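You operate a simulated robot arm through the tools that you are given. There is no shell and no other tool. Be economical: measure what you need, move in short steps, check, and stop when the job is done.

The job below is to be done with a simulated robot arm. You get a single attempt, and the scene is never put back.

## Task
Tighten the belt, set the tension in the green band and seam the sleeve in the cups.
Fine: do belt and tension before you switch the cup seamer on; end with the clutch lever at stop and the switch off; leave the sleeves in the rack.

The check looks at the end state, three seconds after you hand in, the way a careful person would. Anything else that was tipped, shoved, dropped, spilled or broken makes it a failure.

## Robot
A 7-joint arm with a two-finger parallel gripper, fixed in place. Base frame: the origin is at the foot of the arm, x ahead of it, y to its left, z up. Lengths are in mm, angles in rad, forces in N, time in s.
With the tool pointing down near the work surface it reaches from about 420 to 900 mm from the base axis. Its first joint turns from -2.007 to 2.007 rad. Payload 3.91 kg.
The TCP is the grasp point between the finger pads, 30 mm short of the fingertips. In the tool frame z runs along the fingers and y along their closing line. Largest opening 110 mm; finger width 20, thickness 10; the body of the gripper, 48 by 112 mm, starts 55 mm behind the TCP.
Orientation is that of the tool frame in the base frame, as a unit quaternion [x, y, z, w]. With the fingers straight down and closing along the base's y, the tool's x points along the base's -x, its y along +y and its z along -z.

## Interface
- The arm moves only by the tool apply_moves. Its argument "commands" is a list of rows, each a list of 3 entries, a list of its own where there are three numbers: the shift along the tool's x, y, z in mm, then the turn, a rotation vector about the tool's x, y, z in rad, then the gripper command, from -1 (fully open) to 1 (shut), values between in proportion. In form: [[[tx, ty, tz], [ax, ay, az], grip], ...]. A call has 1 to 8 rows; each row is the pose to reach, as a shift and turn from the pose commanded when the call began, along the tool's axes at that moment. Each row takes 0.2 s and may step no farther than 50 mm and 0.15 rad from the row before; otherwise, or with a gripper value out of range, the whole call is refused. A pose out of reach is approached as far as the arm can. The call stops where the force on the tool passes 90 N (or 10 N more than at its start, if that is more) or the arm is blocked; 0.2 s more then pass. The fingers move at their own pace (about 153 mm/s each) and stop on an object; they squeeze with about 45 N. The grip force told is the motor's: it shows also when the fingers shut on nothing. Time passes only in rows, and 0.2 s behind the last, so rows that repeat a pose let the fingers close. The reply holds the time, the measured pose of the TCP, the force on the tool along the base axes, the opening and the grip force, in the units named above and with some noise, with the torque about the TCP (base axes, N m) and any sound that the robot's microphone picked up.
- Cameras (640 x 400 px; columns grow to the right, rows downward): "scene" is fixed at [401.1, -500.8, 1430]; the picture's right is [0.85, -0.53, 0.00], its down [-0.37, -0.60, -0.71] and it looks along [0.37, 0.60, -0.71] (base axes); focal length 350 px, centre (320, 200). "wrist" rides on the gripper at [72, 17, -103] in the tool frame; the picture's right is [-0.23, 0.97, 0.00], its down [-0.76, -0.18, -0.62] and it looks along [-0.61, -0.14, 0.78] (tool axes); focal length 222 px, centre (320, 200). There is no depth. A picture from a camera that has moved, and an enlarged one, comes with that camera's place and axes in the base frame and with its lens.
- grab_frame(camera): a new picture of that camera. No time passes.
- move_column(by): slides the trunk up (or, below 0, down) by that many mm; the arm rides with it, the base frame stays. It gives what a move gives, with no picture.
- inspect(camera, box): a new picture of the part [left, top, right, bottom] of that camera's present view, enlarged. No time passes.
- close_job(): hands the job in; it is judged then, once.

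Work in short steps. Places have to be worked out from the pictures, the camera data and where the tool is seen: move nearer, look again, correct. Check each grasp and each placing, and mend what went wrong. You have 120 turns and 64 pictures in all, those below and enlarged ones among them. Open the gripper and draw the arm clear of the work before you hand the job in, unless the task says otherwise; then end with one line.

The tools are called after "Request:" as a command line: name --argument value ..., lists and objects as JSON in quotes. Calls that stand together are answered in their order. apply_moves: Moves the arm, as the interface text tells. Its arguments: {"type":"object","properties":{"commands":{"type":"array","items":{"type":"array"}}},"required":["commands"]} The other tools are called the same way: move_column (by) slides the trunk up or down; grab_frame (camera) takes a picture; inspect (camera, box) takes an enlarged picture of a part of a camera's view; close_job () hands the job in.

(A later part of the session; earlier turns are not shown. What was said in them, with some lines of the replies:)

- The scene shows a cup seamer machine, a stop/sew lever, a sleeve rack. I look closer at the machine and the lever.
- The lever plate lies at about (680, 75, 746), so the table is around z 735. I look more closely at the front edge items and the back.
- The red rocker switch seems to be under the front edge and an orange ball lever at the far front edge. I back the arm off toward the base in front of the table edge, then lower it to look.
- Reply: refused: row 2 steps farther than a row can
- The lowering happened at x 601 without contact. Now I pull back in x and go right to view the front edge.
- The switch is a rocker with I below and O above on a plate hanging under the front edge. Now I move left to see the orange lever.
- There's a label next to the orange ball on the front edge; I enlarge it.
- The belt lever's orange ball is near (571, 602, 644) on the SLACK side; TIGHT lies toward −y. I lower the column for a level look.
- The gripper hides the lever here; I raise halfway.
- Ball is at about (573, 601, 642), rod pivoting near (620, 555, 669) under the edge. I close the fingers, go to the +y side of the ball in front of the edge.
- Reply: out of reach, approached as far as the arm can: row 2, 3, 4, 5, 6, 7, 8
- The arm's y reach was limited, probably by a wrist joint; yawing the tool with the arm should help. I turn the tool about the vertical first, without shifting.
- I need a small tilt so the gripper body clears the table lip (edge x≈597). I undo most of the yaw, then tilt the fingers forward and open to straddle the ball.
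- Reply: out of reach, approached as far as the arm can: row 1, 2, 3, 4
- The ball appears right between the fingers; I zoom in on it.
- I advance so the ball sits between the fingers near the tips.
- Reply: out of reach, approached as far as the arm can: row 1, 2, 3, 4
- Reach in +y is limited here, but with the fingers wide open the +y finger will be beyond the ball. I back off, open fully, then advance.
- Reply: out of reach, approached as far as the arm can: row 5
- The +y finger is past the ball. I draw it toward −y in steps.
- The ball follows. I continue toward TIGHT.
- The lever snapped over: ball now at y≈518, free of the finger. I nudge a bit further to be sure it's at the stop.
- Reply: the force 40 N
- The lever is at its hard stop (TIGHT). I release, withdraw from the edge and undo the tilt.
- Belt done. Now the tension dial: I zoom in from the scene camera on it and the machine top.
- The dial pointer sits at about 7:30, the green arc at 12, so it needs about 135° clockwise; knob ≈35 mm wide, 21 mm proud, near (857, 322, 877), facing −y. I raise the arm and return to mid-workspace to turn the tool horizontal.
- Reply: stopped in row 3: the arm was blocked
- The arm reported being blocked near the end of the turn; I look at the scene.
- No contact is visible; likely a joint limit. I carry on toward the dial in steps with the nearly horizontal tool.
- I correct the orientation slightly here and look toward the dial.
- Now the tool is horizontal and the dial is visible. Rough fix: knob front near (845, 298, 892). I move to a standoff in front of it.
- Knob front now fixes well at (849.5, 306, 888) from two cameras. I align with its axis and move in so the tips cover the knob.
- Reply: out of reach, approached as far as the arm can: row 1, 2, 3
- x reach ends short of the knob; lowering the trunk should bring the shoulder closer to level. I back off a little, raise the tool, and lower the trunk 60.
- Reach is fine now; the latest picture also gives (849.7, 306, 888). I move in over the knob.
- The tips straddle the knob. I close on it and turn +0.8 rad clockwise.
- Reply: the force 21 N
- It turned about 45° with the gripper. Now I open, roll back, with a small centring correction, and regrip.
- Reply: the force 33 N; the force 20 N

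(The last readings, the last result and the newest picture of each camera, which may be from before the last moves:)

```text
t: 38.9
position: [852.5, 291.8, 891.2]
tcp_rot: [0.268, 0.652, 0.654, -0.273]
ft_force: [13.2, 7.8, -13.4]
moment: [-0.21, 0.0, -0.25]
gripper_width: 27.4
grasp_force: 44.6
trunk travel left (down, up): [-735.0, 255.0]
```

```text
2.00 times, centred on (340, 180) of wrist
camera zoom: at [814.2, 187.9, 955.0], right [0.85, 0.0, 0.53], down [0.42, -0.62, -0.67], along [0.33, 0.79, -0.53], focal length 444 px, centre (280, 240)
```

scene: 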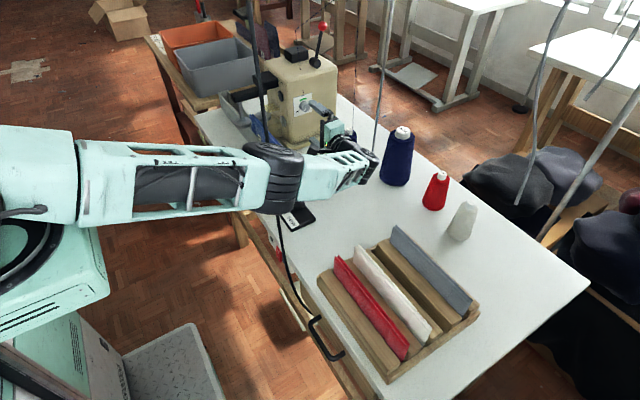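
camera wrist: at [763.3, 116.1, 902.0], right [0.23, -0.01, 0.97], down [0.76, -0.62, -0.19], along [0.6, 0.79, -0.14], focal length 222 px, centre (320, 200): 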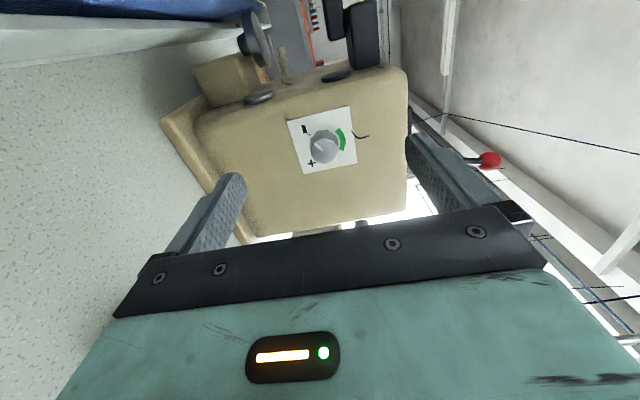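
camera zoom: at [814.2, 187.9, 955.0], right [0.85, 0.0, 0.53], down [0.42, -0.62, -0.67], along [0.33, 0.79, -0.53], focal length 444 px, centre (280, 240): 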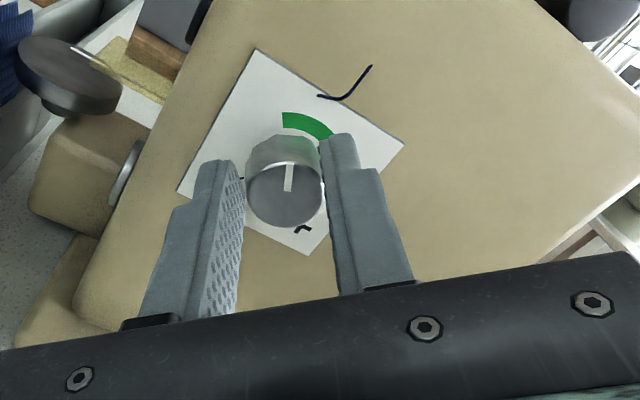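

Pointer now near −45°, needs about 45° more. Regrip and repeat, undoing the centring shift.

Request:
apply_moves --commands '[[[0, 0, 0], [0, 0, 0], -0.3], [[0, 0, 0], [0, 0, 0], -0.3], [[-1, -2, 0], [0, 0, -0.14], -0.3], [[-1, -2, 0], [0, 0, -0.28], -0.3], [[-1, -2, 0], [0, 0, -0.42], -0.3], [[-1, -2, 0], [0, 0, -0.56], -0.3], [[-1, -2, 0], [0, 0, -0.7], -0.3], [[-1, -2, 0], [0, 0, -0.78], -0.3]]'

Request:
apply_moves --commands '[[[0, 0, 0], [0, 0, 0], 1], [[0, 0, 0], [0, 0, 0], 1]]'

Request:
apply_moves --commands '[[[0, 0, 0], [0, 0, 0.14], 1], [[0, 0, 0], [0, 0, 0.28], 1], [[0, 0, 0], [0, 0, 0.42], 1], [[0, 0, 0], [0, 0, 0.56], 1], [[0, 0, 0], [0, 0, 0.7], 1], [[0, 0, 0], [0, 0, 0.77], 1]]'

Request:
inspect --camera "wrist" --box '[180, 80, 500, 280]'

```text
t: 40.7
position: [851.4, 291.9, 888.3]
tcp_rot: [-0.002, 0.706, 0.708, -0.004]
ft_force: [0.6, -0.2, 0.6]
moment: [-0.02, -0.04, 0.02]
gripper_width: 71.4
grasp_force: 0.0
trunk travel left (down, up): [-735.0, 255.0]
```

```text
t: 41.3
position: [849.7, 291.9, 885.1]
tcp_rot: [-0.002, 0.707, 0.707, -0.005]
ft_force: [-4.4, -2.2, -18.5]
moment: [-0.53, 0.22, -0.71]
gripper_width: 27.4
grasp_force: 44.9
trunk travel left (down, up): [-735.0, 255.0]
```

```text
t: 42.7
position: [852.5, 291.7, 893.3]
tcp_rot: [0.264, 0.653, 0.657, -0.268]
ft_force: [13.8, 5.5, 7.7]
moment: [0.75, -0.18, 0.33]
gripper_width: 27.5
grasp_force: 45.2
trunk travel left (down, up): [-735.0, 255.0]
```

```text
2.00 times, centred on (340, 180) of wrist
camera zoom: at [812.6, 187.6, 954.5], right [0.84, 0.0, 0.54], down [0.42, -0.62, -0.66], along [0.33, 0.79, -0.52], focal length 444 px, centre (280, 240)
```

zoom: 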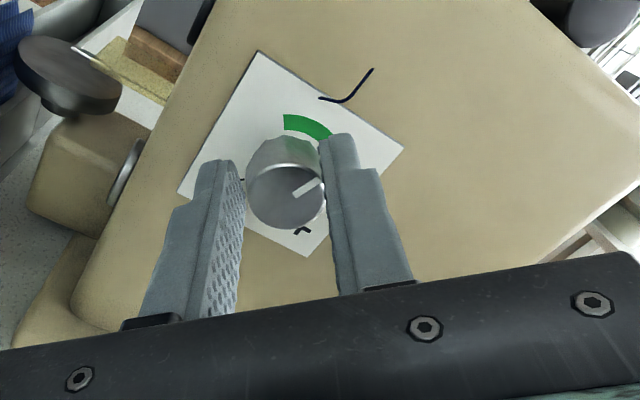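

The pointer seems about 25° past centre, so I turn back ~0.4 rad, release, back off, and view.

Request:
apply_moves --commands '[[[0, 0, 0], [0, 0, -0.13], 1], [[0, 0, 0], [0, 0, -0.26], 1], [[0, 0, 0], [0, 0, -0.38], 1], [[0, 0, 0], [0, 0, -0.38], -0.3], [[0, 0, 0], [0, 0, -0.38], -0.3], [[0, 0, -45], [0, 0, -0.5], -0.3], [[0, 0, -45], [0, 0, -0.64], -0.3], [[0, 0, -45], [0, 0, -0.76], -0.3]]'

Request:
inspect --camera "wrist" --box '[280, 110, 400, 185]'

Request:
inspect --camera "scene" --box '[285, 90, 325, 122]'

```text
t: 44.5
position: [851.3, 246.7, 890.0]
tcp_rot: [0.001, 0.706, 0.708, -0.007]
ft_force: [-0.4, 0.0, 0.6]
moment: [0.01, 0.03, 0.04]
gripper_width: 71.5
grasp_force: 0.2
trunk travel left (down, up): [-735.0, 255.0]
```

```text
5.33 times, centred on (340, 148) of wrist
camera zoom: at [779.0, 142.2, 907.1], right [0.24, 0.0, 0.97], down [0.76, -0.62, -0.19], along [0.6, 0.79, -0.15], focal length 1185 px, centre (213, 480)
```

zoom: 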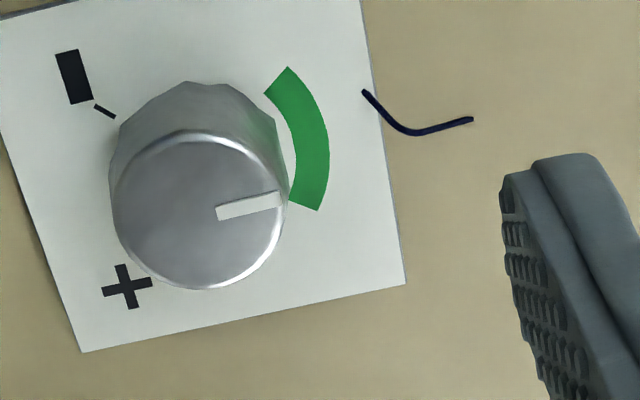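

```text
12.50 times, centred on (305, 106) of scene
camera zoom: at [401.1, -500.8, 1430.0], right [0.85, -0.53, 0.0], down [-0.37, -0.6, -0.71], along [0.37, 0.6, -0.71], focal length 4380 px, centre (508, 1375)
```

zoom: 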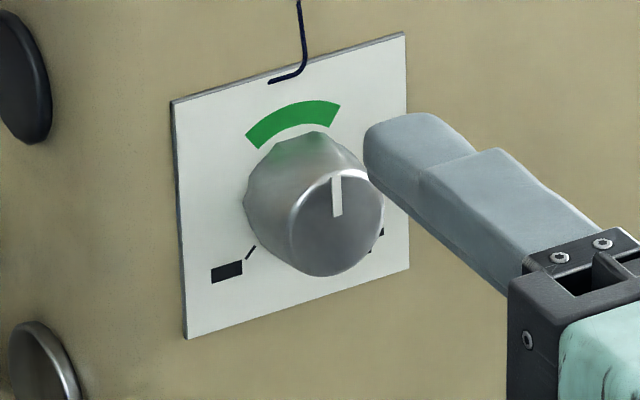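

The tension pointer is at the green centre. Now I retreat from the machine the way I came and turn the tool downward again.

Request:
apply_moves --commands '[[[0, 0, -20], [0, 0, 0], -0.3], [[30, 30, -30], [0, 0, 0], -0.3], [[70, 50, -30], [0, 0, 0], -0.3], [[115, 65, -30], [0, 0, 0], -0.3], [[160, 70, -30], [0, 0, 0], -0.3], [[205, 75, -30], [0, 0, 0], -0.3]]'

Request:
apply_moves --commands '[[[0, 0, 0], [0.14, 0, 0], 1], [[0, 0, 0], [0.28, 0, 0], 1], [[0, 0, 0], [0.42, 0, 0], 1], [[0, 0, 0], [0.56, 0, 0], 1], [[0, 0, 0], [0.7, 0, 0], 1], [[0, 0, 0], [0.84, 0, 0], 1], [[0, 0, 0], [0.98, 0, 0], 1], [[0, 0, 0], [1.12, 0, 0], 1]]'

Request:
apply_moves --commands '[[[0, 0, 0], [0.15, 0, 0], 1], [[0, 0, 0], [0.3, 0, 0], 1], [[0, 0, 0], [0.45, 0, 0], 1]]'

```text
t: 45.9
position: [646.0, 215.6, 968.0]
tcp_rot: [0.002, 0.706, 0.708, -0.006]
ft_force: [-0.4, 1.1, -0.1]
moment: [-0.02, 0.0, 0.04]
gripper_width: 71.4
grasp_force: 0.0
trunk travel left (down, up): [-735.0, 255.0]
```

```text
t: 47.7
position: [648.3, 214.1, 967.1]
tcp_rot: [-0.002, 0.974, 0.225, -0.007]
ft_force: [-0.4, -0.9, -0.5]
moment: [0.07, 0.05, 0.04]
gripper_width: 0.0
grasp_force: 38.1
trunk travel left (down, up): [-735.0, 255.0]
```

```text
t: 48.5
position: [646.6, 213.5, 967.7]
tcp_rot: [-0.003, 1.0, 0.001, -0.007]
ft_force: [-0.2, -0.5, -0.1]
moment: [0.08, 0.01, 0.0]
gripper_width: 0.0
grasp_force: 38.0
trunk travel left (down, up): [-735.0, 255.0]
```

Tool vertical again. I move in front of the table edge, opposite the switch, and then tilt.

Request:
apply_moves --commands '[[[40, -5, 0], [0, 0, 0], 1], [[80, -25, 0], [0, 0, 0], 1], [[120, -50, 0], [0, 0, 0], 1], [[155, -85, 0], [0, 0, 0], 1], [[187, -120, 0], [0, 0, 0], 1], [[187, -160, 0], [0, 0, 0], 1], [[187, -175, 0], [0, 0, 0], 1]]'

Request:
apply_moves --commands '[[[0, 0, 0], [0, -0.14, 0], 1], [[0, 0, 0], [0, -0.28, 0], 1], [[0, 0, 0], [0, -0.42, 0], 1], [[0, 0, 0], [0, -0.56, 0], 1], [[0, 0, 0], [0, -0.7, 0], 1], [[0, 0, 0], [0, -0.84, 0], 1], [[0, 0, 0], [0, -0.98, 0], 1], [[0, 0, 0], [0, -1.05, 0], 1]]'

```text
t: 50.1
position: [460.7, 38.9, 968.9]
tcp_rot: [-0.003, 1.0, 0.003, -0.007]
ft_force: [-0.8, 0.0, 0.3]
moment: [-0.01, -0.01, -0.02]
gripper_width: 0.0
grasp_force: 38.1
trunk travel left (down, up): [-735.0, 255.0]
```

```text
t: 51.6
position: [547.8, 101.6, 996.3]
tcp_rot: [0.138, 0.904, 0.072, 0.398]
ft_force: [-0.6, -0.5, 0.1]
moment: [-0.05, 0.01, 0.01]
gripper_width: 0.4
grasp_force: 37.8
out of reach, approached as far as the arm can: row 1, 2, 3, 4, 5, 6, 7
trunk travel left (down, up): [-735.0, 255.0]
stopped in row 7: the arm was blocked; the commanded pose is now the measured one
```

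Tilting that close in isn't reachable; at larger x it should be. I correct the pose to TCP (572, 38) with about 0.8 rad tilt while still high.

Request:
apply_moves --commands '[[[-12, -19, 6], [0.01, 0.01, -0.1], 1], [[-24, -38, 11], [0.02, 0.02, -0.2], 1], [[-35, -56, 16], [0.025, 0.03, -0.31], 1]]'

```text
t: 52.4
position: [588.0, 53.7, 993.3]
tcp_rot: [-0.004, 0.922, -0.003, 0.388]
ft_force: [-0.1, -0.8, 1.3]
moment: [-0.01, 0.01, -0.03]
gripper_width: 0.0
grasp_force: 37.8
out of reach, approached as far as the arm can: row 1, 2, 3
trunk travel left (down, up): [-735.0, 255.0]
```

I check whether lower relative to the shoulder gives more room inward: down 100, back 40.

Request:
apply_moves --commands '[[[33, -5, 14], [0, 0, 0], 1], [[67, -10, 28], [0, 0, 0], 1], [[100, -15, 41], [0, 0, 0], 1]]'

```text
t: 53.2
position: [554.7, 45.8, 886.6]
tcp_rot: [-0.003, 0.922, -0.001, 0.388]
ft_force: [-0.4, -0.2, -0.6]
moment: [0.03, -0.01, 0.01]
gripper_width: 0.1
grasp_force: 38.1
out of reach, approached as far as the arm can: row 1, 2, 3
trunk travel left (down, up): [-735.0, 255.0]
```

It does. I raise the trunk 180 and reach further down with the arm.

Request:
move_column --by 180

Request:
apply_moves --commands '[[[35, -2, 28], [0, 0, 0], 1], [[70, -4, 56], [0, 0, 0], 1], [[105, -6, 84], [0, 0, 0], 1], [[140, -8, 112], [0, 0, 0], 1], [[175, -8, 136], [0, 0, 0], 1], [[208, -8, 155], [0, 0, 0], 1]]'

```text
t: 55.2
position: [556.2, 46.7, 1066.6]
tcp_rot: [-0.003, 0.921, -0.003, 0.388]
ft_force: [-0.4, 0.5, 0.0]
moment: [0.01, 0.0, 0.02]
gripper_width: 0.0
grasp_force: 38.1
trunk travel left (down, up): [-915.0, 75.0]
```

```text
t: 56.6
position: [521.6, 35.4, 809.8]
tcp_rot: [-0.003, 0.922, -0.003, 0.388]
ft_force: [0.1, 0.1, -0.3]
moment: [0.0, -0.02, 0.0]
gripper_width: 0.0
grasp_force: 37.9
trunk travel left (down, up): [-915.0, 75.0]
```

Now well in front of the edge at x 522. I lower the trunk to switch height and look.

Request:
move_column --by -150

Request:
grab_frame --camera "wrist"

```text
t: 58.4
position: [521.9, 34.9, 661.2]
tcp_rot: [-0.003, 0.922, -0.002, 0.388]
ft_force: [0.4, 0.6, 0.1]
moment: [-0.04, 0.01, -0.02]
gripper_width: 0.0
grasp_force: 37.9
trunk travel left (down, up): [-765.0, 225.0]
```

```text
22 pictures are left
camera wrist: at [397.6, 52.2, 681.4], right [0.15, 0.98, 0.16], down [0.09, -0.17, 0.98], along [0.98, -0.14, -0.11], focal length 222 px, centre (320, 200)
```

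wrist: 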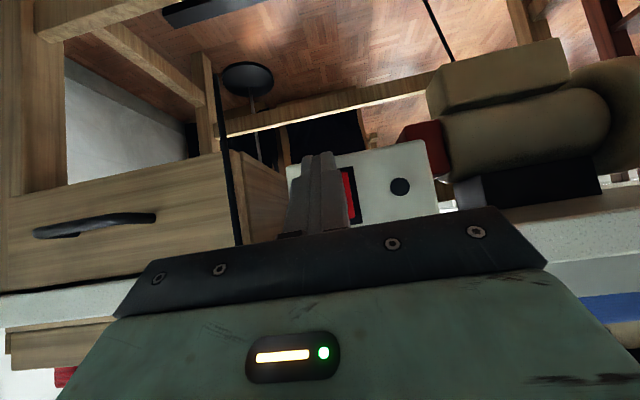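

The rocker is just right of the fingertips in view; I zoom.

Request:
inspect --camera "wrist" --box '[270, 130, 430, 230]'

```text
4.00 times, centred on (350, 180) of wrist
camera zoom: at [397.6, 52.2, 681.4], right [0.15, 0.98, 0.16], down [0.09, -0.17, 0.98], along [0.98, -0.14, -0.11], focal length 888 px, centre (200, 280)
```

zoom: 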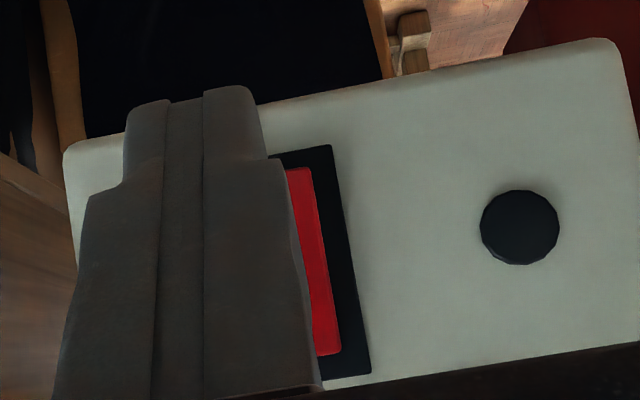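

Rocker centre about (605, 40, 656); the I end is around z 643. I advance toward it, then small steps.

Request:
apply_moves --commands '[[[-12, 4, 16], [0, 0, 0], 1], [[-24, 4, 30], [0, 0, 0], 1], [[-26.6, 4, 33], [0, 0, 0], 1], [[-29.2, 4, 35.8], [0, 0, 0], 1]]'

Request:
apply_moves --commands '[[[-2.1, 0, 2.2], [0, 0, 0], 1], [[-4.2, 0, 4.4], [0, 0, 0], 1], [[-4.2, 0, 4.4], [0, 0, 0], 1]]'

```text
t: 59.4
position: [568.6, 38.7, 655.7]
tcp_rot: [-0.004, 0.922, -0.001, 0.388]
ft_force: [0.1, -0.6, 0.2]
moment: [0.01, 0.02, 0.01]
gripper_width: 0.0
grasp_force: 37.6
trunk travel left (down, up): [-765.0, 225.0]
```

```text
t: 60.2
position: [573.8, 40.2, 656.7]
tcp_rot: [-0.002, 0.921, -0.003, 0.389]
ft_force: [-0.1, 0.5, 0.1]
moment: [0.0, 0.02, 0.0]
gripper_width: 0.0
grasp_force: 37.6
trunk travel left (down, up): [-765.0, 225.0]
```

No contact yet; I continue in small steps.

Request:
apply_moves --commands '[[[-2.1, 0, 2.2], [0, 0, 0], 1], [[-4.2, 0, 4.4], [0, 0, 0], 1], [[-6.3, 0, 6.6], [0, 0, 0], 1], [[-6.3, 0, 6.6], [0, 0, 0], 1]]'

Request:
inspect --camera "wrist" --box '[270, 130, 430, 230]'

```text
t: 61.2
position: [576.7, 39.3, 656.1]
tcp_rot: [-0.003, 0.924, -0.003, 0.382]
ft_force: [-56.0, 2.7, 8.6]
moment: [0.13, 0.55, 0.08]
gripper_width: 0.1
grasp_force: 37.5
trunk travel left (down, up): [-765.0, 225.0]
```

```text
4.00 times, centred on (350, 180) of wrist
camera zoom: at [452.3, 56.2, 677.4], right [0.16, 0.98, 0.15], down [0.1, -0.17, 0.98], along [0.98, -0.14, -0.12], focal length 888 px, centre (200, 280)
```

zoom: 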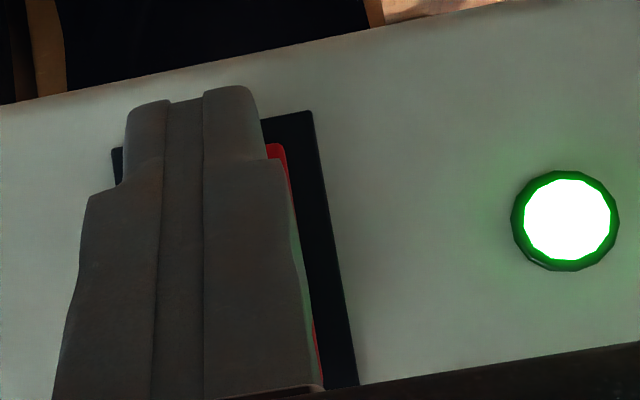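

The lamp lit green: power is on. I back off, raise, and bring the tool vertical for the clutch lever (ball about (690, 118, 847), now leaning to STOP).

Request:
apply_moves --commands '[[[20, 0, -20], [0, 0, 0], 1], [[38, 0, -40], [0, 0, 0], 1]]'

Request:
move_column --by 225

Request:
apply_moves --commands '[[[0, 0, 0], [0, 0.15, 0], 1], [[0, 0, 0], [0, 0.3, 0], 1], [[0, 0, 0], [0, 0.45, 0], 1], [[0, 0, 0], [0, 0.6, 0], 1], [[0, 0, 0], [0, 0.75, 0], 1], [[0, 0, 0], [0, 0.8, 0], 1]]'

```text
t: 61.8
position: [529.7, 41.2, 659.2]
tcp_rot: [-0.003, 0.921, -0.001, 0.39]
ft_force: [0.5, -0.2, 0.1]
moment: [0.0, 0.04, -0.02]
gripper_width: 0.0
grasp_force: 37.8
trunk travel left (down, up): [-765.0, 225.0]
```

```text
t: 64.1
position: [528.4, 40.0, 882.6]
tcp_rot: [-0.004, 0.922, -0.002, 0.388]
ft_force: [0.6, 0.5, 0.4]
moment: [0.0, 0.02, 0.02]
gripper_width: 0.1
grasp_force: 37.7
trunk travel left (down, up): [-990.0, 0.0]
```

```text
t: 65.5
position: [528.1, 39.4, 883.6]
tcp_rot: [-0.001, 1.0, -0.002, -0.002]
ft_force: [-0.4, 0.3, -0.7]
moment: [0.02, 0.02, 0.01]
gripper_width: 0.0
grasp_force: 37.8
trunk travel left (down, up): [-990.0, 0.0]
```

Moving to the +y side of the clutch ball.

Request:
apply_moves --commands '[[[0, 48, -25], [0, 0, 0], 1], [[0, 96, -25], [0, 0, 0], 1], [[-20, 125, -25], [0, 0, 0], 1], [[-65, 125, -25], [0, 0, 0], 1], [[-112, 125, -20], [0, 0, 0], 1], [[-160, 125, 0], [0, 0, 0], 1], [[-160, 125, 18], [0, 0, 0], 1]]'

Request:
inspect --camera "wrist" --box '[160, 80, 480, 280]'

Request:
inspect --camera "scene" --box '[250, 90, 350, 240]'

```text
refused: row 1 steps farther than a row can; nothing moved
```

```text
2.00 times, centred on (320, 180) of wrist
camera zoom: at [456.1, 56.9, 987.0], right [0.22, 0.97, -0.01], down [0.76, -0.17, 0.62], along [0.6, -0.14, -0.78], focal length 444 px, centre (320, 240)
```

zoom: 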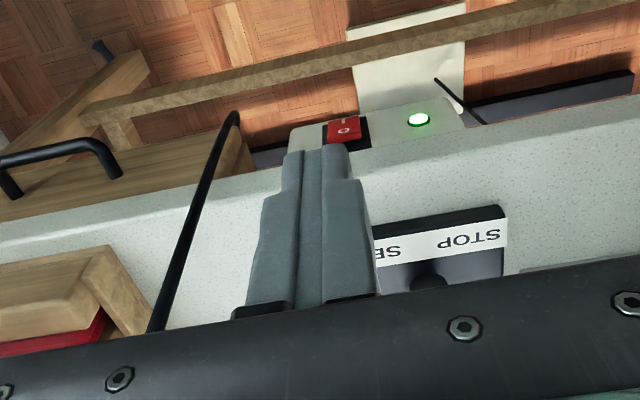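

```text
2.67 times, centred on (300, 165) of scene
camera zoom: at [401.1, -500.8, 1430.0], right [0.85, -0.53, 0.0], down [-0.37, -0.6, -0.71], along [0.37, 0.6, -0.71], focal length 934 px, centre (373, 293)
```

zoom: 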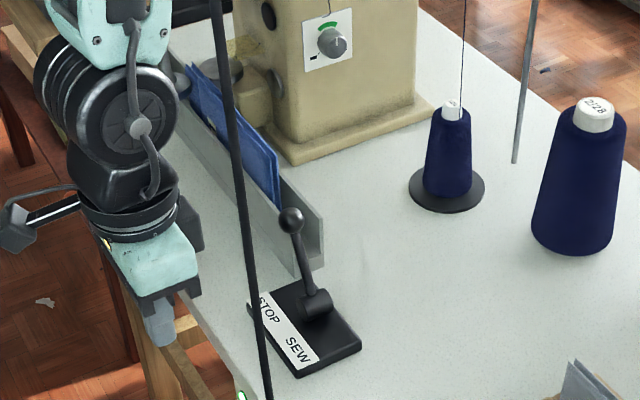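

The move was refused for a too-long step; I resend with shorter ones.

Request:
apply_moves --commands '[[[0, 40, -15], [0, 0, 0], 1], [[0, 80, -25], [0, 0, 0], 1], [[-10, 120, -25], [0, 0, 0], 1], [[-55, 124, -25], [0, 0, 0], 1], [[-100, 124, -20], [0, 0, 0], 1], [[-140, 124, 0], [0, 0, 0], 1], [[-162, 124, 18], [0, 0, 0], 1]]'

Request:
grab_frame --camera "wrist"

```text
t: 67.1
position: [690.9, 165.7, 863.3]
tcp_rot: [-0.001, 1.0, -0.002, -0.001]
ft_force: [0.7, 0.7, 0.2]
moment: [0.0, -0.04, -0.03]
gripper_width: 0.0
grasp_force: 37.5
trunk travel left (down, up): [-990.0, 0.0]
```

```text
17 pictures are left
camera wrist: at [618.4, 183.2, 967.2], right [0.22, 0.97, -0.01], down [0.76, -0.17, 0.62], along [0.61, -0.14, -0.78], focal length 222 px, centre (320, 200)
```

wrist: 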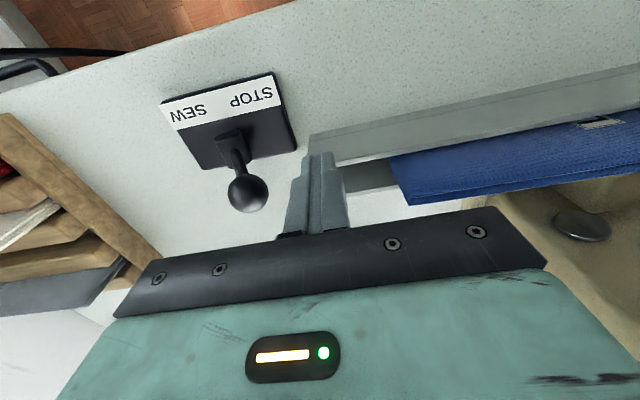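

Ball at (696, 115, 847), finger on its STOP side. I push toward SEW.

Request:
apply_moves --commands '[[[-4, -15, 0], [0, 0, 0], 1], [[-4, -30, 0], [0, 0, 0], 1], [[-4, -42, 0], [0, 0, 0], 1], [[-4, -54, 0], [0, 0, 0], 1], [[-4, -66, 0], [0, 0, 0], 1], [[-4, -78, 0], [0, 0, 0], 1]]'

Request:
grab_frame --camera "wrist"

```text
t: 68.5
position: [694.0, 86.0, 863.3]
tcp_rot: [-0.002, 1.0, -0.003, -0.002]
ft_force: [0.2, -0.1, 0.1]
moment: [-0.04, 0.0, -0.04]
gripper_width: 0.2
grasp_force: 37.8
trunk travel left (down, up): [-990.0, 0.0]
```

```text
16 pictures are left
camera wrist: at [621.8, 103.1, 967.1], right [0.22, 0.97, -0.01], down [0.76, -0.17, 0.62], along [0.6, -0.14, -0.78], focal length 222 px, centre (320, 200)
```

wrist: 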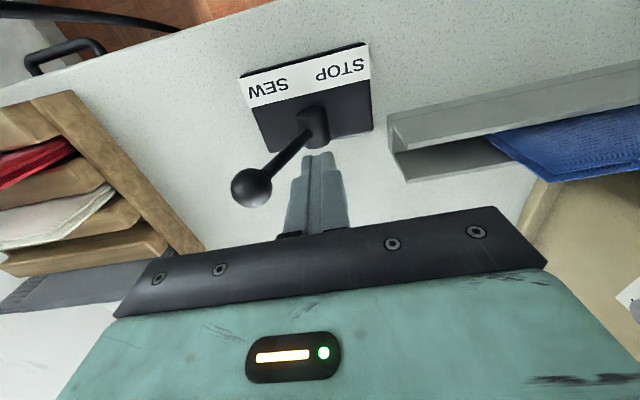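

The lever snapped over to SEW (ball y≈40). I watch the sleeve.

Request:
inspect --camera "scene" --box '[190, 60, 330, 200]'

```text
2.86 times, centred on (260, 130) of scene
camera zoom: at [401.1, -500.8, 1430.0], right [0.85, -0.53, 0.0], down [-0.37, -0.6, -0.71], along [0.37, 0.6, -0.71], focal length 1001 px, centre (491, 400)
```

zoom: 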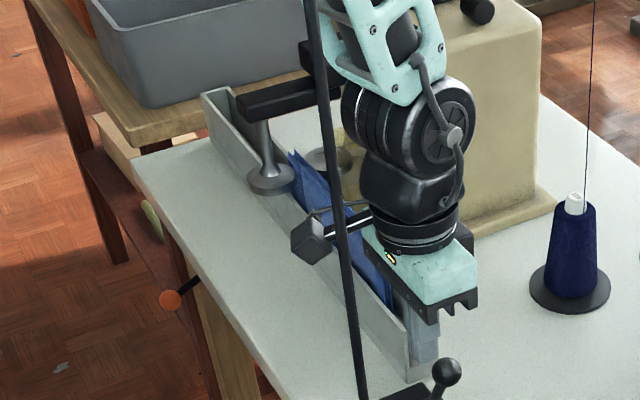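

The gripper occludes it here. I cross over the lever to its other side, keeping time running, and look again.

Request:
apply_moves --commands '[[[0, 0, -45], [0, 0, 0], 1], [[0, -30, -60], [0, 0, 0], 1], [[0, -65, -60], [0, 0, 0], 1], [[0, -98, -60], [0, 0, 0], 1], [[0, -100, -20], [0, 0, 0], 1], [[0, -100, 0], [0, 0, 0], 1]]'

Request:
inspect --camera "scene" --box '[190, 40, 350, 180]'

```text
t: 69.9
position: [694.9, -15.5, 863.6]
tcp_rot: [-0.002, 1.0, -0.003, 0.0]
ft_force: [-0.5, 0.2, 0.4]
moment: [0.02, 0.01, -0.03]
gripper_width: 0.0
grasp_force: 37.8
trunk travel left (down, up): [-990.0, 0.0]
```

```text
2.86 times, centred on (270, 110) of scene
camera zoom: at [401.1, -500.8, 1430.0], right [0.85, -0.53, 0.0], down [-0.37, -0.6, -0.71], along [0.37, 0.6, -0.71], focal length 1001 px, centre (463, 457)
```

zoom: 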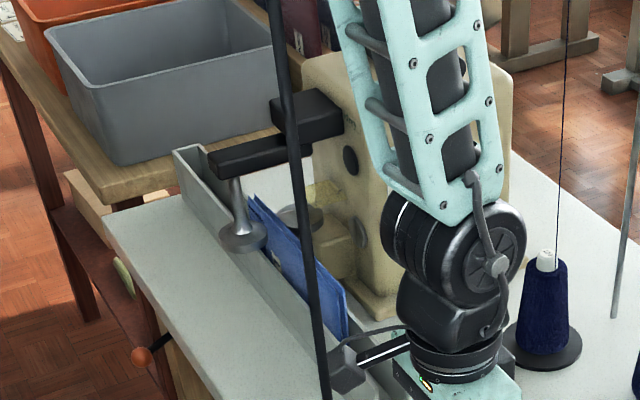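

The sleeve is moving through the cups. I wait.

Request:
apply_moves --commands '[[[0, 0, 0], [0, 0, 0], 1], [[0, 0, 0], [0, 0, 0], 1], [[0, 0, 0], [0, 0, 0], 1], [[0, 0, 0], [0, 0, 0], 1], [[0, 0, 0], [0, 0, 0], 1], [[0, 0, 0], [0, 0, 0], 1], [[0, 0, 0], [0, 0, 0], 1], [[0, 0, 0], [0, 0, 0], 1]]'

Request:
inspect --camera "scene" --box '[190, 40, 350, 180]'

```text
t: 71.7
position: [694.4, -14.1, 864.9]
tcp_rot: [-0.002, 1.0, -0.003, -0.002]
ft_force: [0.4, 0.1, 0.5]
moment: [-0.01, 0.02, 0.0]
gripper_width: 0.0
grasp_force: 38.2
trunk travel left (down, up): [-990.0, 0.0]
```

```text
2.86 times, centred on (270, 110) of scene
camera zoom: at [401.1, -500.8, 1430.0], right [0.85, -0.53, 0.0], down [-0.37, -0.6, -0.71], along [0.37, 0.6, -0.71], focal length 1001 px, centre (463, 457)
```

zoom: 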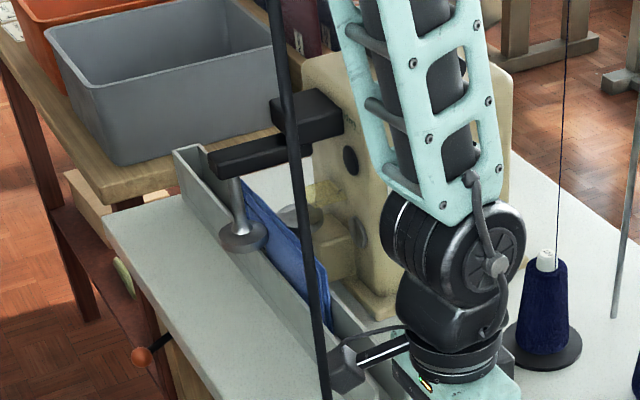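

It advances about 20 zoomed px per 1.8 s; roughly 10 s more. I wait ~7 s.

Request:
apply_moves --commands '[[[0, 0, 0], [0, 0, 0], 1], [[0, 0, 0], [0, 0, 0], 1], [[0, 0, 0], [0, 0, 0], 1], [[0, 0, 0], [0, 0, 0], 1], [[0, 0, 0], [0, 0, 0], 1], [[0, 0, 0], [0, 0, 0], 1], [[0, 0, 0], [0, 0, 0], 1], [[0, 0, 0], [0, 0, 0], 1]]'

Request:
apply_moves --commands '[[[0, 0, 0], [0, 0, 0], 1], [[0, 0, 0], [0, 0, 0], 1], [[0, 0, 0], [0, 0, 0], 1], [[0, 0, 0], [0, 0, 0], 1], [[0, 0, 0], [0, 0, 0], 1], [[0, 0, 0], [0, 0, 0], 1], [[0, 0, 0], [0, 0, 0], 1], [[0, 0, 0], [0, 0, 0], 1]]'

Request:
apply_moves --commands '[[[0, 0, 0], [0, 0, 0], 1], [[0, 0, 0], [0, 0, 0], 1], [[0, 0, 0], [0, 0, 0], 1], [[0, 0, 0], [0, 0, 0], 1], [[0, 0, 0], [0, 0, 0], 1], [[0, 0, 0], [0, 0, 0], 1], [[0, 0, 0], [0, 0, 0], 1], [[0, 0, 0], [0, 0, 0], 1]]'

Request:
inspect --camera "scene" --box '[190, 40, 350, 180]'

```text
t: 73.5
position: [693.5, -14.8, 864.2]
tcp_rot: [-0.001, 1.0, -0.003, -0.002]
ft_force: [0.2, -0.5, 0.0]
moment: [-0.02, -0.02, -0.01]
gripper_width: 0.0
grasp_force: 37.7
trunk travel left (down, up): [-990.0, 0.0]
```

```text
t: 75.3
position: [694.0, -14.2, 864.0]
tcp_rot: [-0.001, 1.0, -0.002, -0.002]
ft_force: [-0.2, 0.0, 0.3]
moment: [0.03, -0.01, 0.01]
gripper_width: 0.1
grasp_force: 37.4
trunk travel left (down, up): [-990.0, 0.0]
```

```text
t: 77.1
position: [693.6, -13.3, 864.2]
tcp_rot: [-0.002, 1.0, -0.003, -0.002]
ft_force: [-0.2, 0.1, -1.2]
moment: [-0.01, 0.02, -0.01]
gripper_width: 0.0
grasp_force: 37.6
trunk travel left (down, up): [-990.0, 0.0]
```

```text
2.86 times, centred on (270, 110) of scene
camera zoom: at [401.1, -500.8, 1430.0], right [0.85, -0.53, 0.0], down [-0.37, -0.6, -0.71], along [0.37, 0.6, -0.71], focal length 1001 px, centre (463, 457)
```

zoom: 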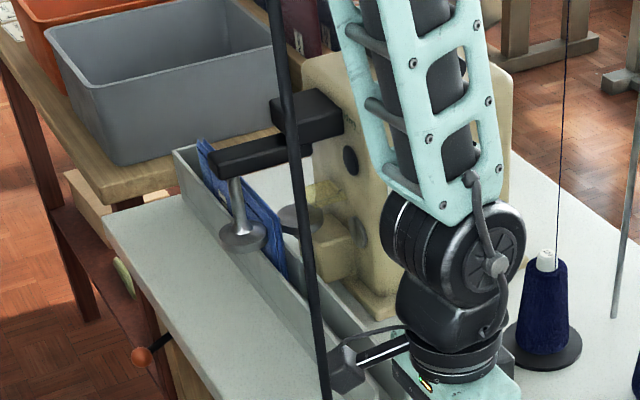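

Tail still about 45 px short of passing the cups. I wait another ~4 s.

Request:
apply_moves --commands '[[[0, 0, 0], [0, 0, 0], 1], [[0, 0, 0], [0, 0, 0], 1], [[0, 0, 0], [0, 0, 0], 1], [[0, 0, 0], [0, 0, 0], 1], [[0, 0, 0], [0, 0, 0], 1], [[0, 0, 0], [0, 0, 0], 1], [[0, 0, 0], [0, 0, 0], 1], [[0, 0, 0], [0, 0, 0], 1]]'

Request:
apply_moves --commands '[[[0, 0, 0], [0, 0, 0], 1], [[0, 0, 0], [0, 0, 0], 1], [[0, 0, 0], [0, 0, 0], 1], [[0, 0, 0], [0, 0, 0], 1], [[0, 0, 0], [0, 0, 0], 1], [[0, 0, 0], [0, 0, 0], 1], [[0, 0, 0], [0, 0, 0], 1], [[0, 0, 0], [0, 0, 0], 1]]'

Request:
inspect --camera "scene" --box '[190, 40, 350, 180]'

```text
t: 78.9
position: [694.4, -14.2, 863.7]
tcp_rot: [-0.002, 1.0, -0.002, -0.001]
ft_force: [0.6, 0.4, -0.4]
moment: [0.0, 0.01, 0.03]
gripper_width: 0.0
grasp_force: 38.0
trunk travel left (down, up): [-990.0, 0.0]
```

```text
t: 80.7
position: [693.9, -14.3, 864.7]
tcp_rot: [-0.002, 1.0, -0.002, -0.001]
ft_force: [-1.2, 0.1, 0.3]
moment: [-0.01, -0.03, 0.01]
gripper_width: 0.1
grasp_force: 37.8
trunk travel left (down, up): [-990.0, 0.0]
```

```text
2.86 times, centred on (270, 110) of scene
camera zoom: at [401.1, -500.8, 1430.0], right [0.85, -0.53, 0.0], down [-0.37, -0.6, -0.71], along [0.37, 0.6, -0.71], focal length 1001 px, centre (463, 457)
```

zoom: 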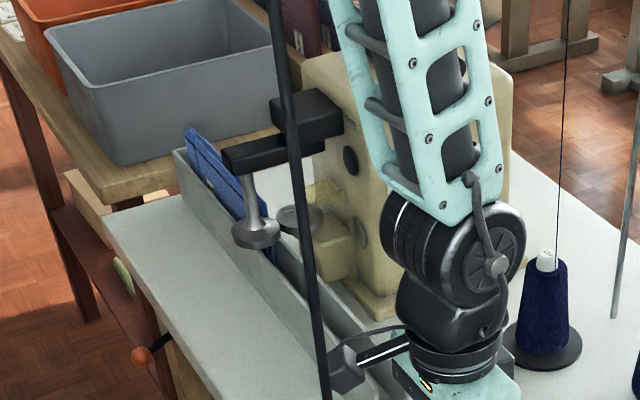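

The front cup has moved in, and the tail is right at the cups. One more short wait, then a closer look.

Request:
apply_moves --commands '[[[0, 0, 0], [0, 0, 0], 1], [[0, 0, 0], [0, 0, 0], 1], [[0, 0, 0], [0, 0, 0], 1], [[0, 0, 0], [0, 0, 0], 1], [[0, 0, 0], [0, 0, 0], 1], [[0, 0, 0], [0, 0, 0], 1]]'

Request:
inspect --camera "scene" --box '[210, 70, 290, 140]'

```text
t: 82.1
position: [695.6, -14.6, 863.6]
tcp_rot: [-0.002, 1.0, -0.002, -0.001]
ft_force: [-0.3, -0.9, 0.2]
moment: [-0.02, -0.02, 0.02]
gripper_width: 0.1
grasp_force: 38.0
trunk travel left (down, up): [-990.0, 0.0]
```

```text
5.71 times, centred on (250, 105) of scene
camera zoom: at [401.1, -500.8, 1430.0], right [0.85, -0.53, 0.0], down [-0.37, -0.6, -0.71], along [0.37, 0.6, -0.71], focal length 2002 px, centre (720, 743)
```

zoom: 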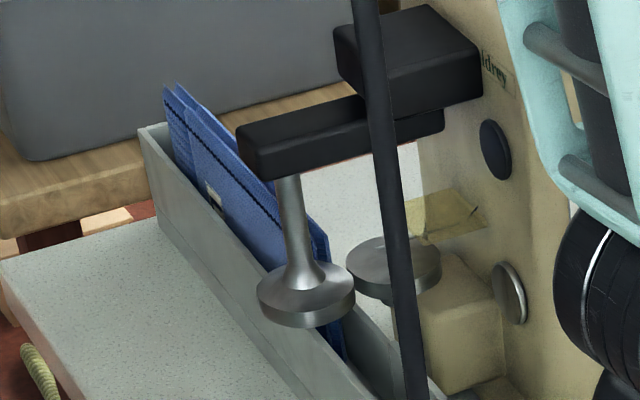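

The tail has cleared the cups and the sleeve no longer moves, so the seam is through. I push the lever back to STOP.

Request:
apply_moves --commands '[[[0, 15, 0], [0, 0, 0], 1], [[0, 30, 0], [0, 0, 0], 1], [[0, 45, 0], [0, 0, 0], 1], [[0, 57, 0], [0, 0, 0], 1], [[0, 70, 0], [0, 0, 0], 1], [[0, 82, 0], [0, 0, 0], 1], [[0, 85, 0], [0, 0, 0], 1]]'

Request:
grab_frame --camera "wrist"

```text
t: 83.7
position: [693.5, 71.7, 865.3]
tcp_rot: [-0.002, 1.0, -0.003, -0.001]
ft_force: [0.6, 0.2, 0.4]
moment: [0.01, -0.02, -0.03]
gripper_width: 0.0
grasp_force: 37.6
trunk travel left (down, up): [-990.0, 0.0]
```

```text
9 pictures are left
camera wrist: at [621.3, 88.9, 967.8], right [0.22, 0.97, -0.01], down [0.76, -0.17, 0.62], along [0.6, -0.14, -0.78], focal length 222 px, centre (320, 200)
```

wrist: 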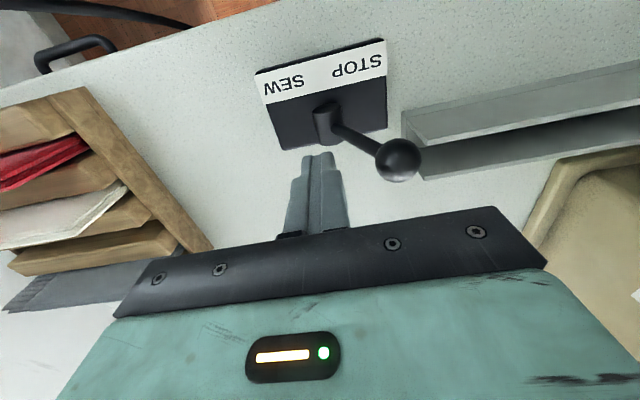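

Lever is at STOP (ball y≈120). Now back to the switch: retract, tilt as before, lower.

Request:
apply_moves --commands '[[[0, -5, -25], [0, 0, 0], 1], [[42, -15, -25], [0, 0, 0], 1], [[85, -25, -20], [0, 0, 0], 1], [[128, -32, -19], [0, 0, 0], 1], [[166, -32, -18], [0, 0, 0], 1]]'

Request:
apply_moves --commands '[[[0, 0, 0], [0, -0.15, 0], 1], [[0, 0, 0], [0, -0.3, 0], 1], [[0, 0, 0], [0, -0.45, 0], 1], [[0, 0, 0], [0, -0.6, 0], 1], [[0, 0, 0], [0, -0.75, 0], 1], [[0, 0, 0], [0, -0.8, 0], 1]]'

```text
t: 84.9
position: [527.3, 37.5, 883.2]
tcp_rot: [-0.002, 1.0, -0.003, -0.002]
ft_force: [0.5, 0.1, 0.3]
moment: [-0.03, 0.0, 0.02]
gripper_width: 0.1
grasp_force: 37.7
trunk travel left (down, up): [-990.0, 0.0]
```

```text
t: 86.3
position: [527.4, 39.2, 883.3]
tcp_rot: [-0.003, 0.921, -0.002, 0.389]
ft_force: [0.7, -1.1, 0.2]
moment: [0.02, 0.01, -0.01]
gripper_width: 0.0
grasp_force: 38.1
trunk travel left (down, up): [-990.0, 0.0]
```

Same pose as before. I lower so the contact point falls at about z 670, on the O end, and advance.

Request:
move_column --by -199

Request:
apply_moves --commands '[[[-14, 2, 14.4], [0, 0, 0], 1], [[-28, 2, 28.8], [0, 0, 0], 1], [[-30, 2, 31], [0, 0, 0], 1], [[-32, 2, 33], [0, 0, 0], 1]]'

Request:
apply_moves --commands '[[[-2.1, 0, 2.2], [0, 0, 0], 1], [[-4.2, 0, 4.4], [0, 0, 0], 1], [[-4.2, 0, 4.4], [0, 0, 0], 1]]'

Request:
inspect --camera "wrist" --box '[270, 130, 430, 230]'

```text
t: 88.5
position: [526.8, 38.9, 684.2]
tcp_rot: [-0.002, 0.921, -0.003, 0.389]
ft_force: [-1.0, -0.5, 0.0]
moment: [0.0, 0.02, -0.01]
gripper_width: 0.0
grasp_force: 37.3
trunk travel left (down, up): [-791.0, 199.0]
```

```text
t: 89.5
position: [573.1, 40.5, 682.9]
tcp_rot: [-0.003, 0.922, -0.001, 0.388]
ft_force: [-1.1, 0.9, 0.9]
moment: [-0.03, -0.01, -0.04]
gripper_width: 0.0
grasp_force: 37.4
trunk travel left (down, up): [-791.0, 199.0]
```

```text
t: 90.3
position: [576.1, 40.5, 683.3]
tcp_rot: [-0.004, 0.923, -0.002, 0.385]
ft_force: [-38.8, -1.7, 16.2]
moment: [0.25, 0.05, -0.06]
gripper_width: 0.0
grasp_force: 37.7
trunk travel left (down, up): [-791.0, 199.0]
```

```text
4.00 times, centred on (350, 180) of wrist
camera zoom: at [451.3, 57.1, 704.6], right [0.16, 0.98, 0.15], down [0.09, -0.17, 0.98], along [0.98, -0.14, -0.12], focal length 888 px, centre (200, 280)
```

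zoom: 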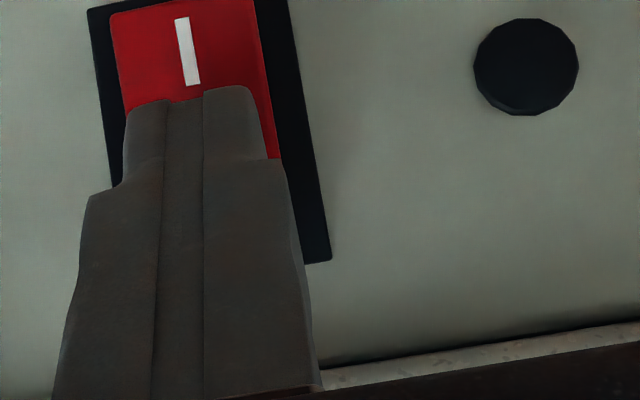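

The lamp is dark: switch off. I back away, raise, bring the tool upright and open the gripper clear of the work.

Request:
apply_moves --commands '[[[20, 0, -20], [0, 0, 0], 1], [[35, 0, -36], [0, 0, 0], 1]]'

Request:
move_column --by 199

Request:
apply_moves --commands '[[[0, 0, 0], [0, 0.15, 0], -1], [[0, 0, 0], [0, 0.3, 0], -1], [[0, 0, 0], [0, 0.45, 0], -1], [[0, 0, 0], [0, 0.6, 0], -1], [[0, 0, 0], [0, 0.75, 0], -1], [[0, 0, 0], [0, 0.8, 0], -1]]'

Request:
apply_moves --commands '[[[30, 0, -30], [0, 0, 0], -1], [[60, 0, -60], [0, 0, 0], -1], [[60, 0, -95], [0, 0, 0], -1]]'

Request:
grab_frame --camera "scene"

Request:
inspect --camera "scene" --box '[190, 60, 350, 250]'

Request:
grab_frame --camera "wrist"

```text
t: 90.9
position: [531.4, 40.6, 685.2]
tcp_rot: [-0.003, 0.921, -0.002, 0.39]
ft_force: [-0.1, 0.4, 0.1]
moment: [-0.01, -0.01, -0.01]
gripper_width: 0.0
grasp_force: 37.6
trunk travel left (down, up): [-791.0, 199.0]
```

```text
t: 93.0
position: [529.4, 41.3, 883.5]
tcp_rot: [-0.003, 0.921, -0.002, 0.388]
ft_force: [-0.1, 0.9, 0.1]
moment: [0.05, 0.0, -0.04]
gripper_width: 0.0
grasp_force: 38.0
trunk travel left (down, up): [-990.0, 0.0]
```

```text
t: 94.5
position: [528.8, 39.4, 883.9]
tcp_rot: [-0.002, 1.0, -0.002, -0.002]
ft_force: [-0.1, 0.5, -0.3]
moment: [0.0, 0.0, 0.0]
gripper_width: 110.0
grasp_force: 0.2
trunk travel left (down, up): [-990.0, 0.0]
```

```text
t: 95.2
position: [469.7, 41.8, 979.4]
tcp_rot: [-0.002, 1.0, -0.004, -0.002]
ft_force: [0.4, -0.2, -0.1]
moment: [-0.02, 0.04, 0.01]
gripper_width: 110.1
grasp_force: 0.1
trunk travel left (down, up): [-990.0, 0.0]
```

```text
7 pictures are left
```

scene: 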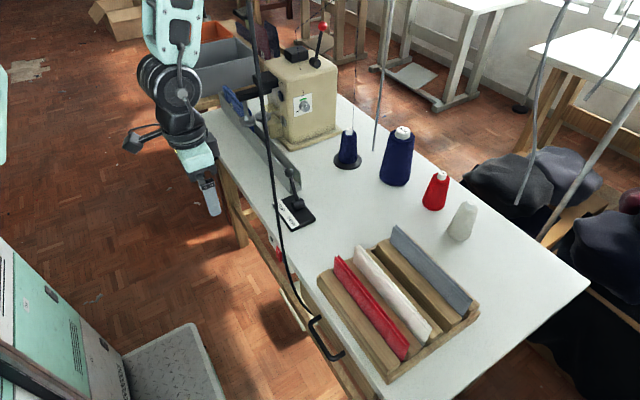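

```text
2.11 times, centred on (270, 155) of scene
camera zoom: at [401.1, -500.8, 1430.0], right [0.85, -0.53, 0.0], down [-0.37, -0.6, -0.71], along [0.37, 0.6, -0.71], focal length 738 px, centre (425, 295)
```

zoom: 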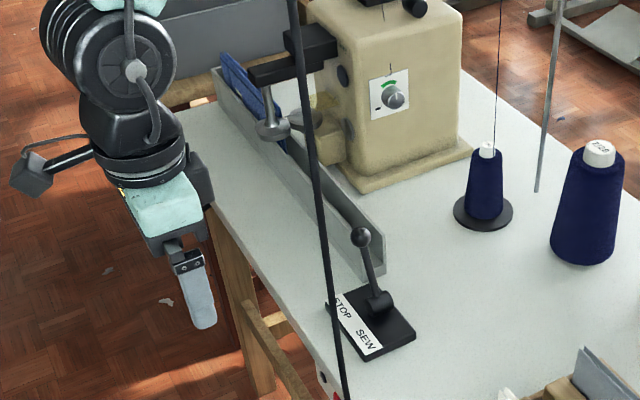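

```text
5 pictures are left
camera wrist: at [397.7, 59.0, 1082.5], right [0.22, 0.97, -0.01], down [0.76, -0.17, 0.62], along [0.61, -0.14, -0.78], focal length 222 px, centre (320, 200)
```

wrist: 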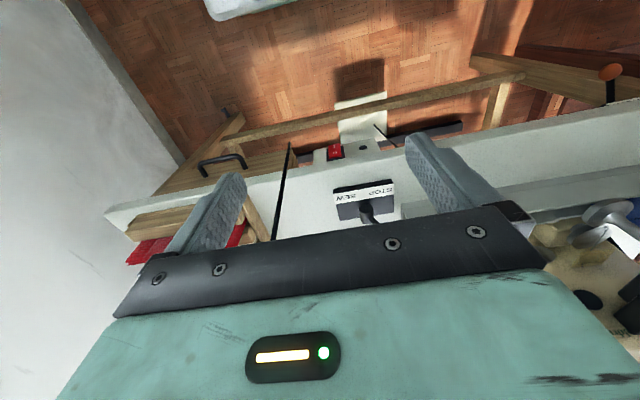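

Everything checks out: belt lever at TIGHT (ball y≈525), dial in the green, clutch at STOP, lamp dark, sleeves still in the rack and the gripper open and clear. I hand in.

Request:
close_job

```text
The job is handed in.
```

The belt is tight, the tension is at the centre of the green band, and the sleeve has gone through the cups and is seamed. The clutch lever is at STOP, the switch is off, and the rack sleeves are untouched.
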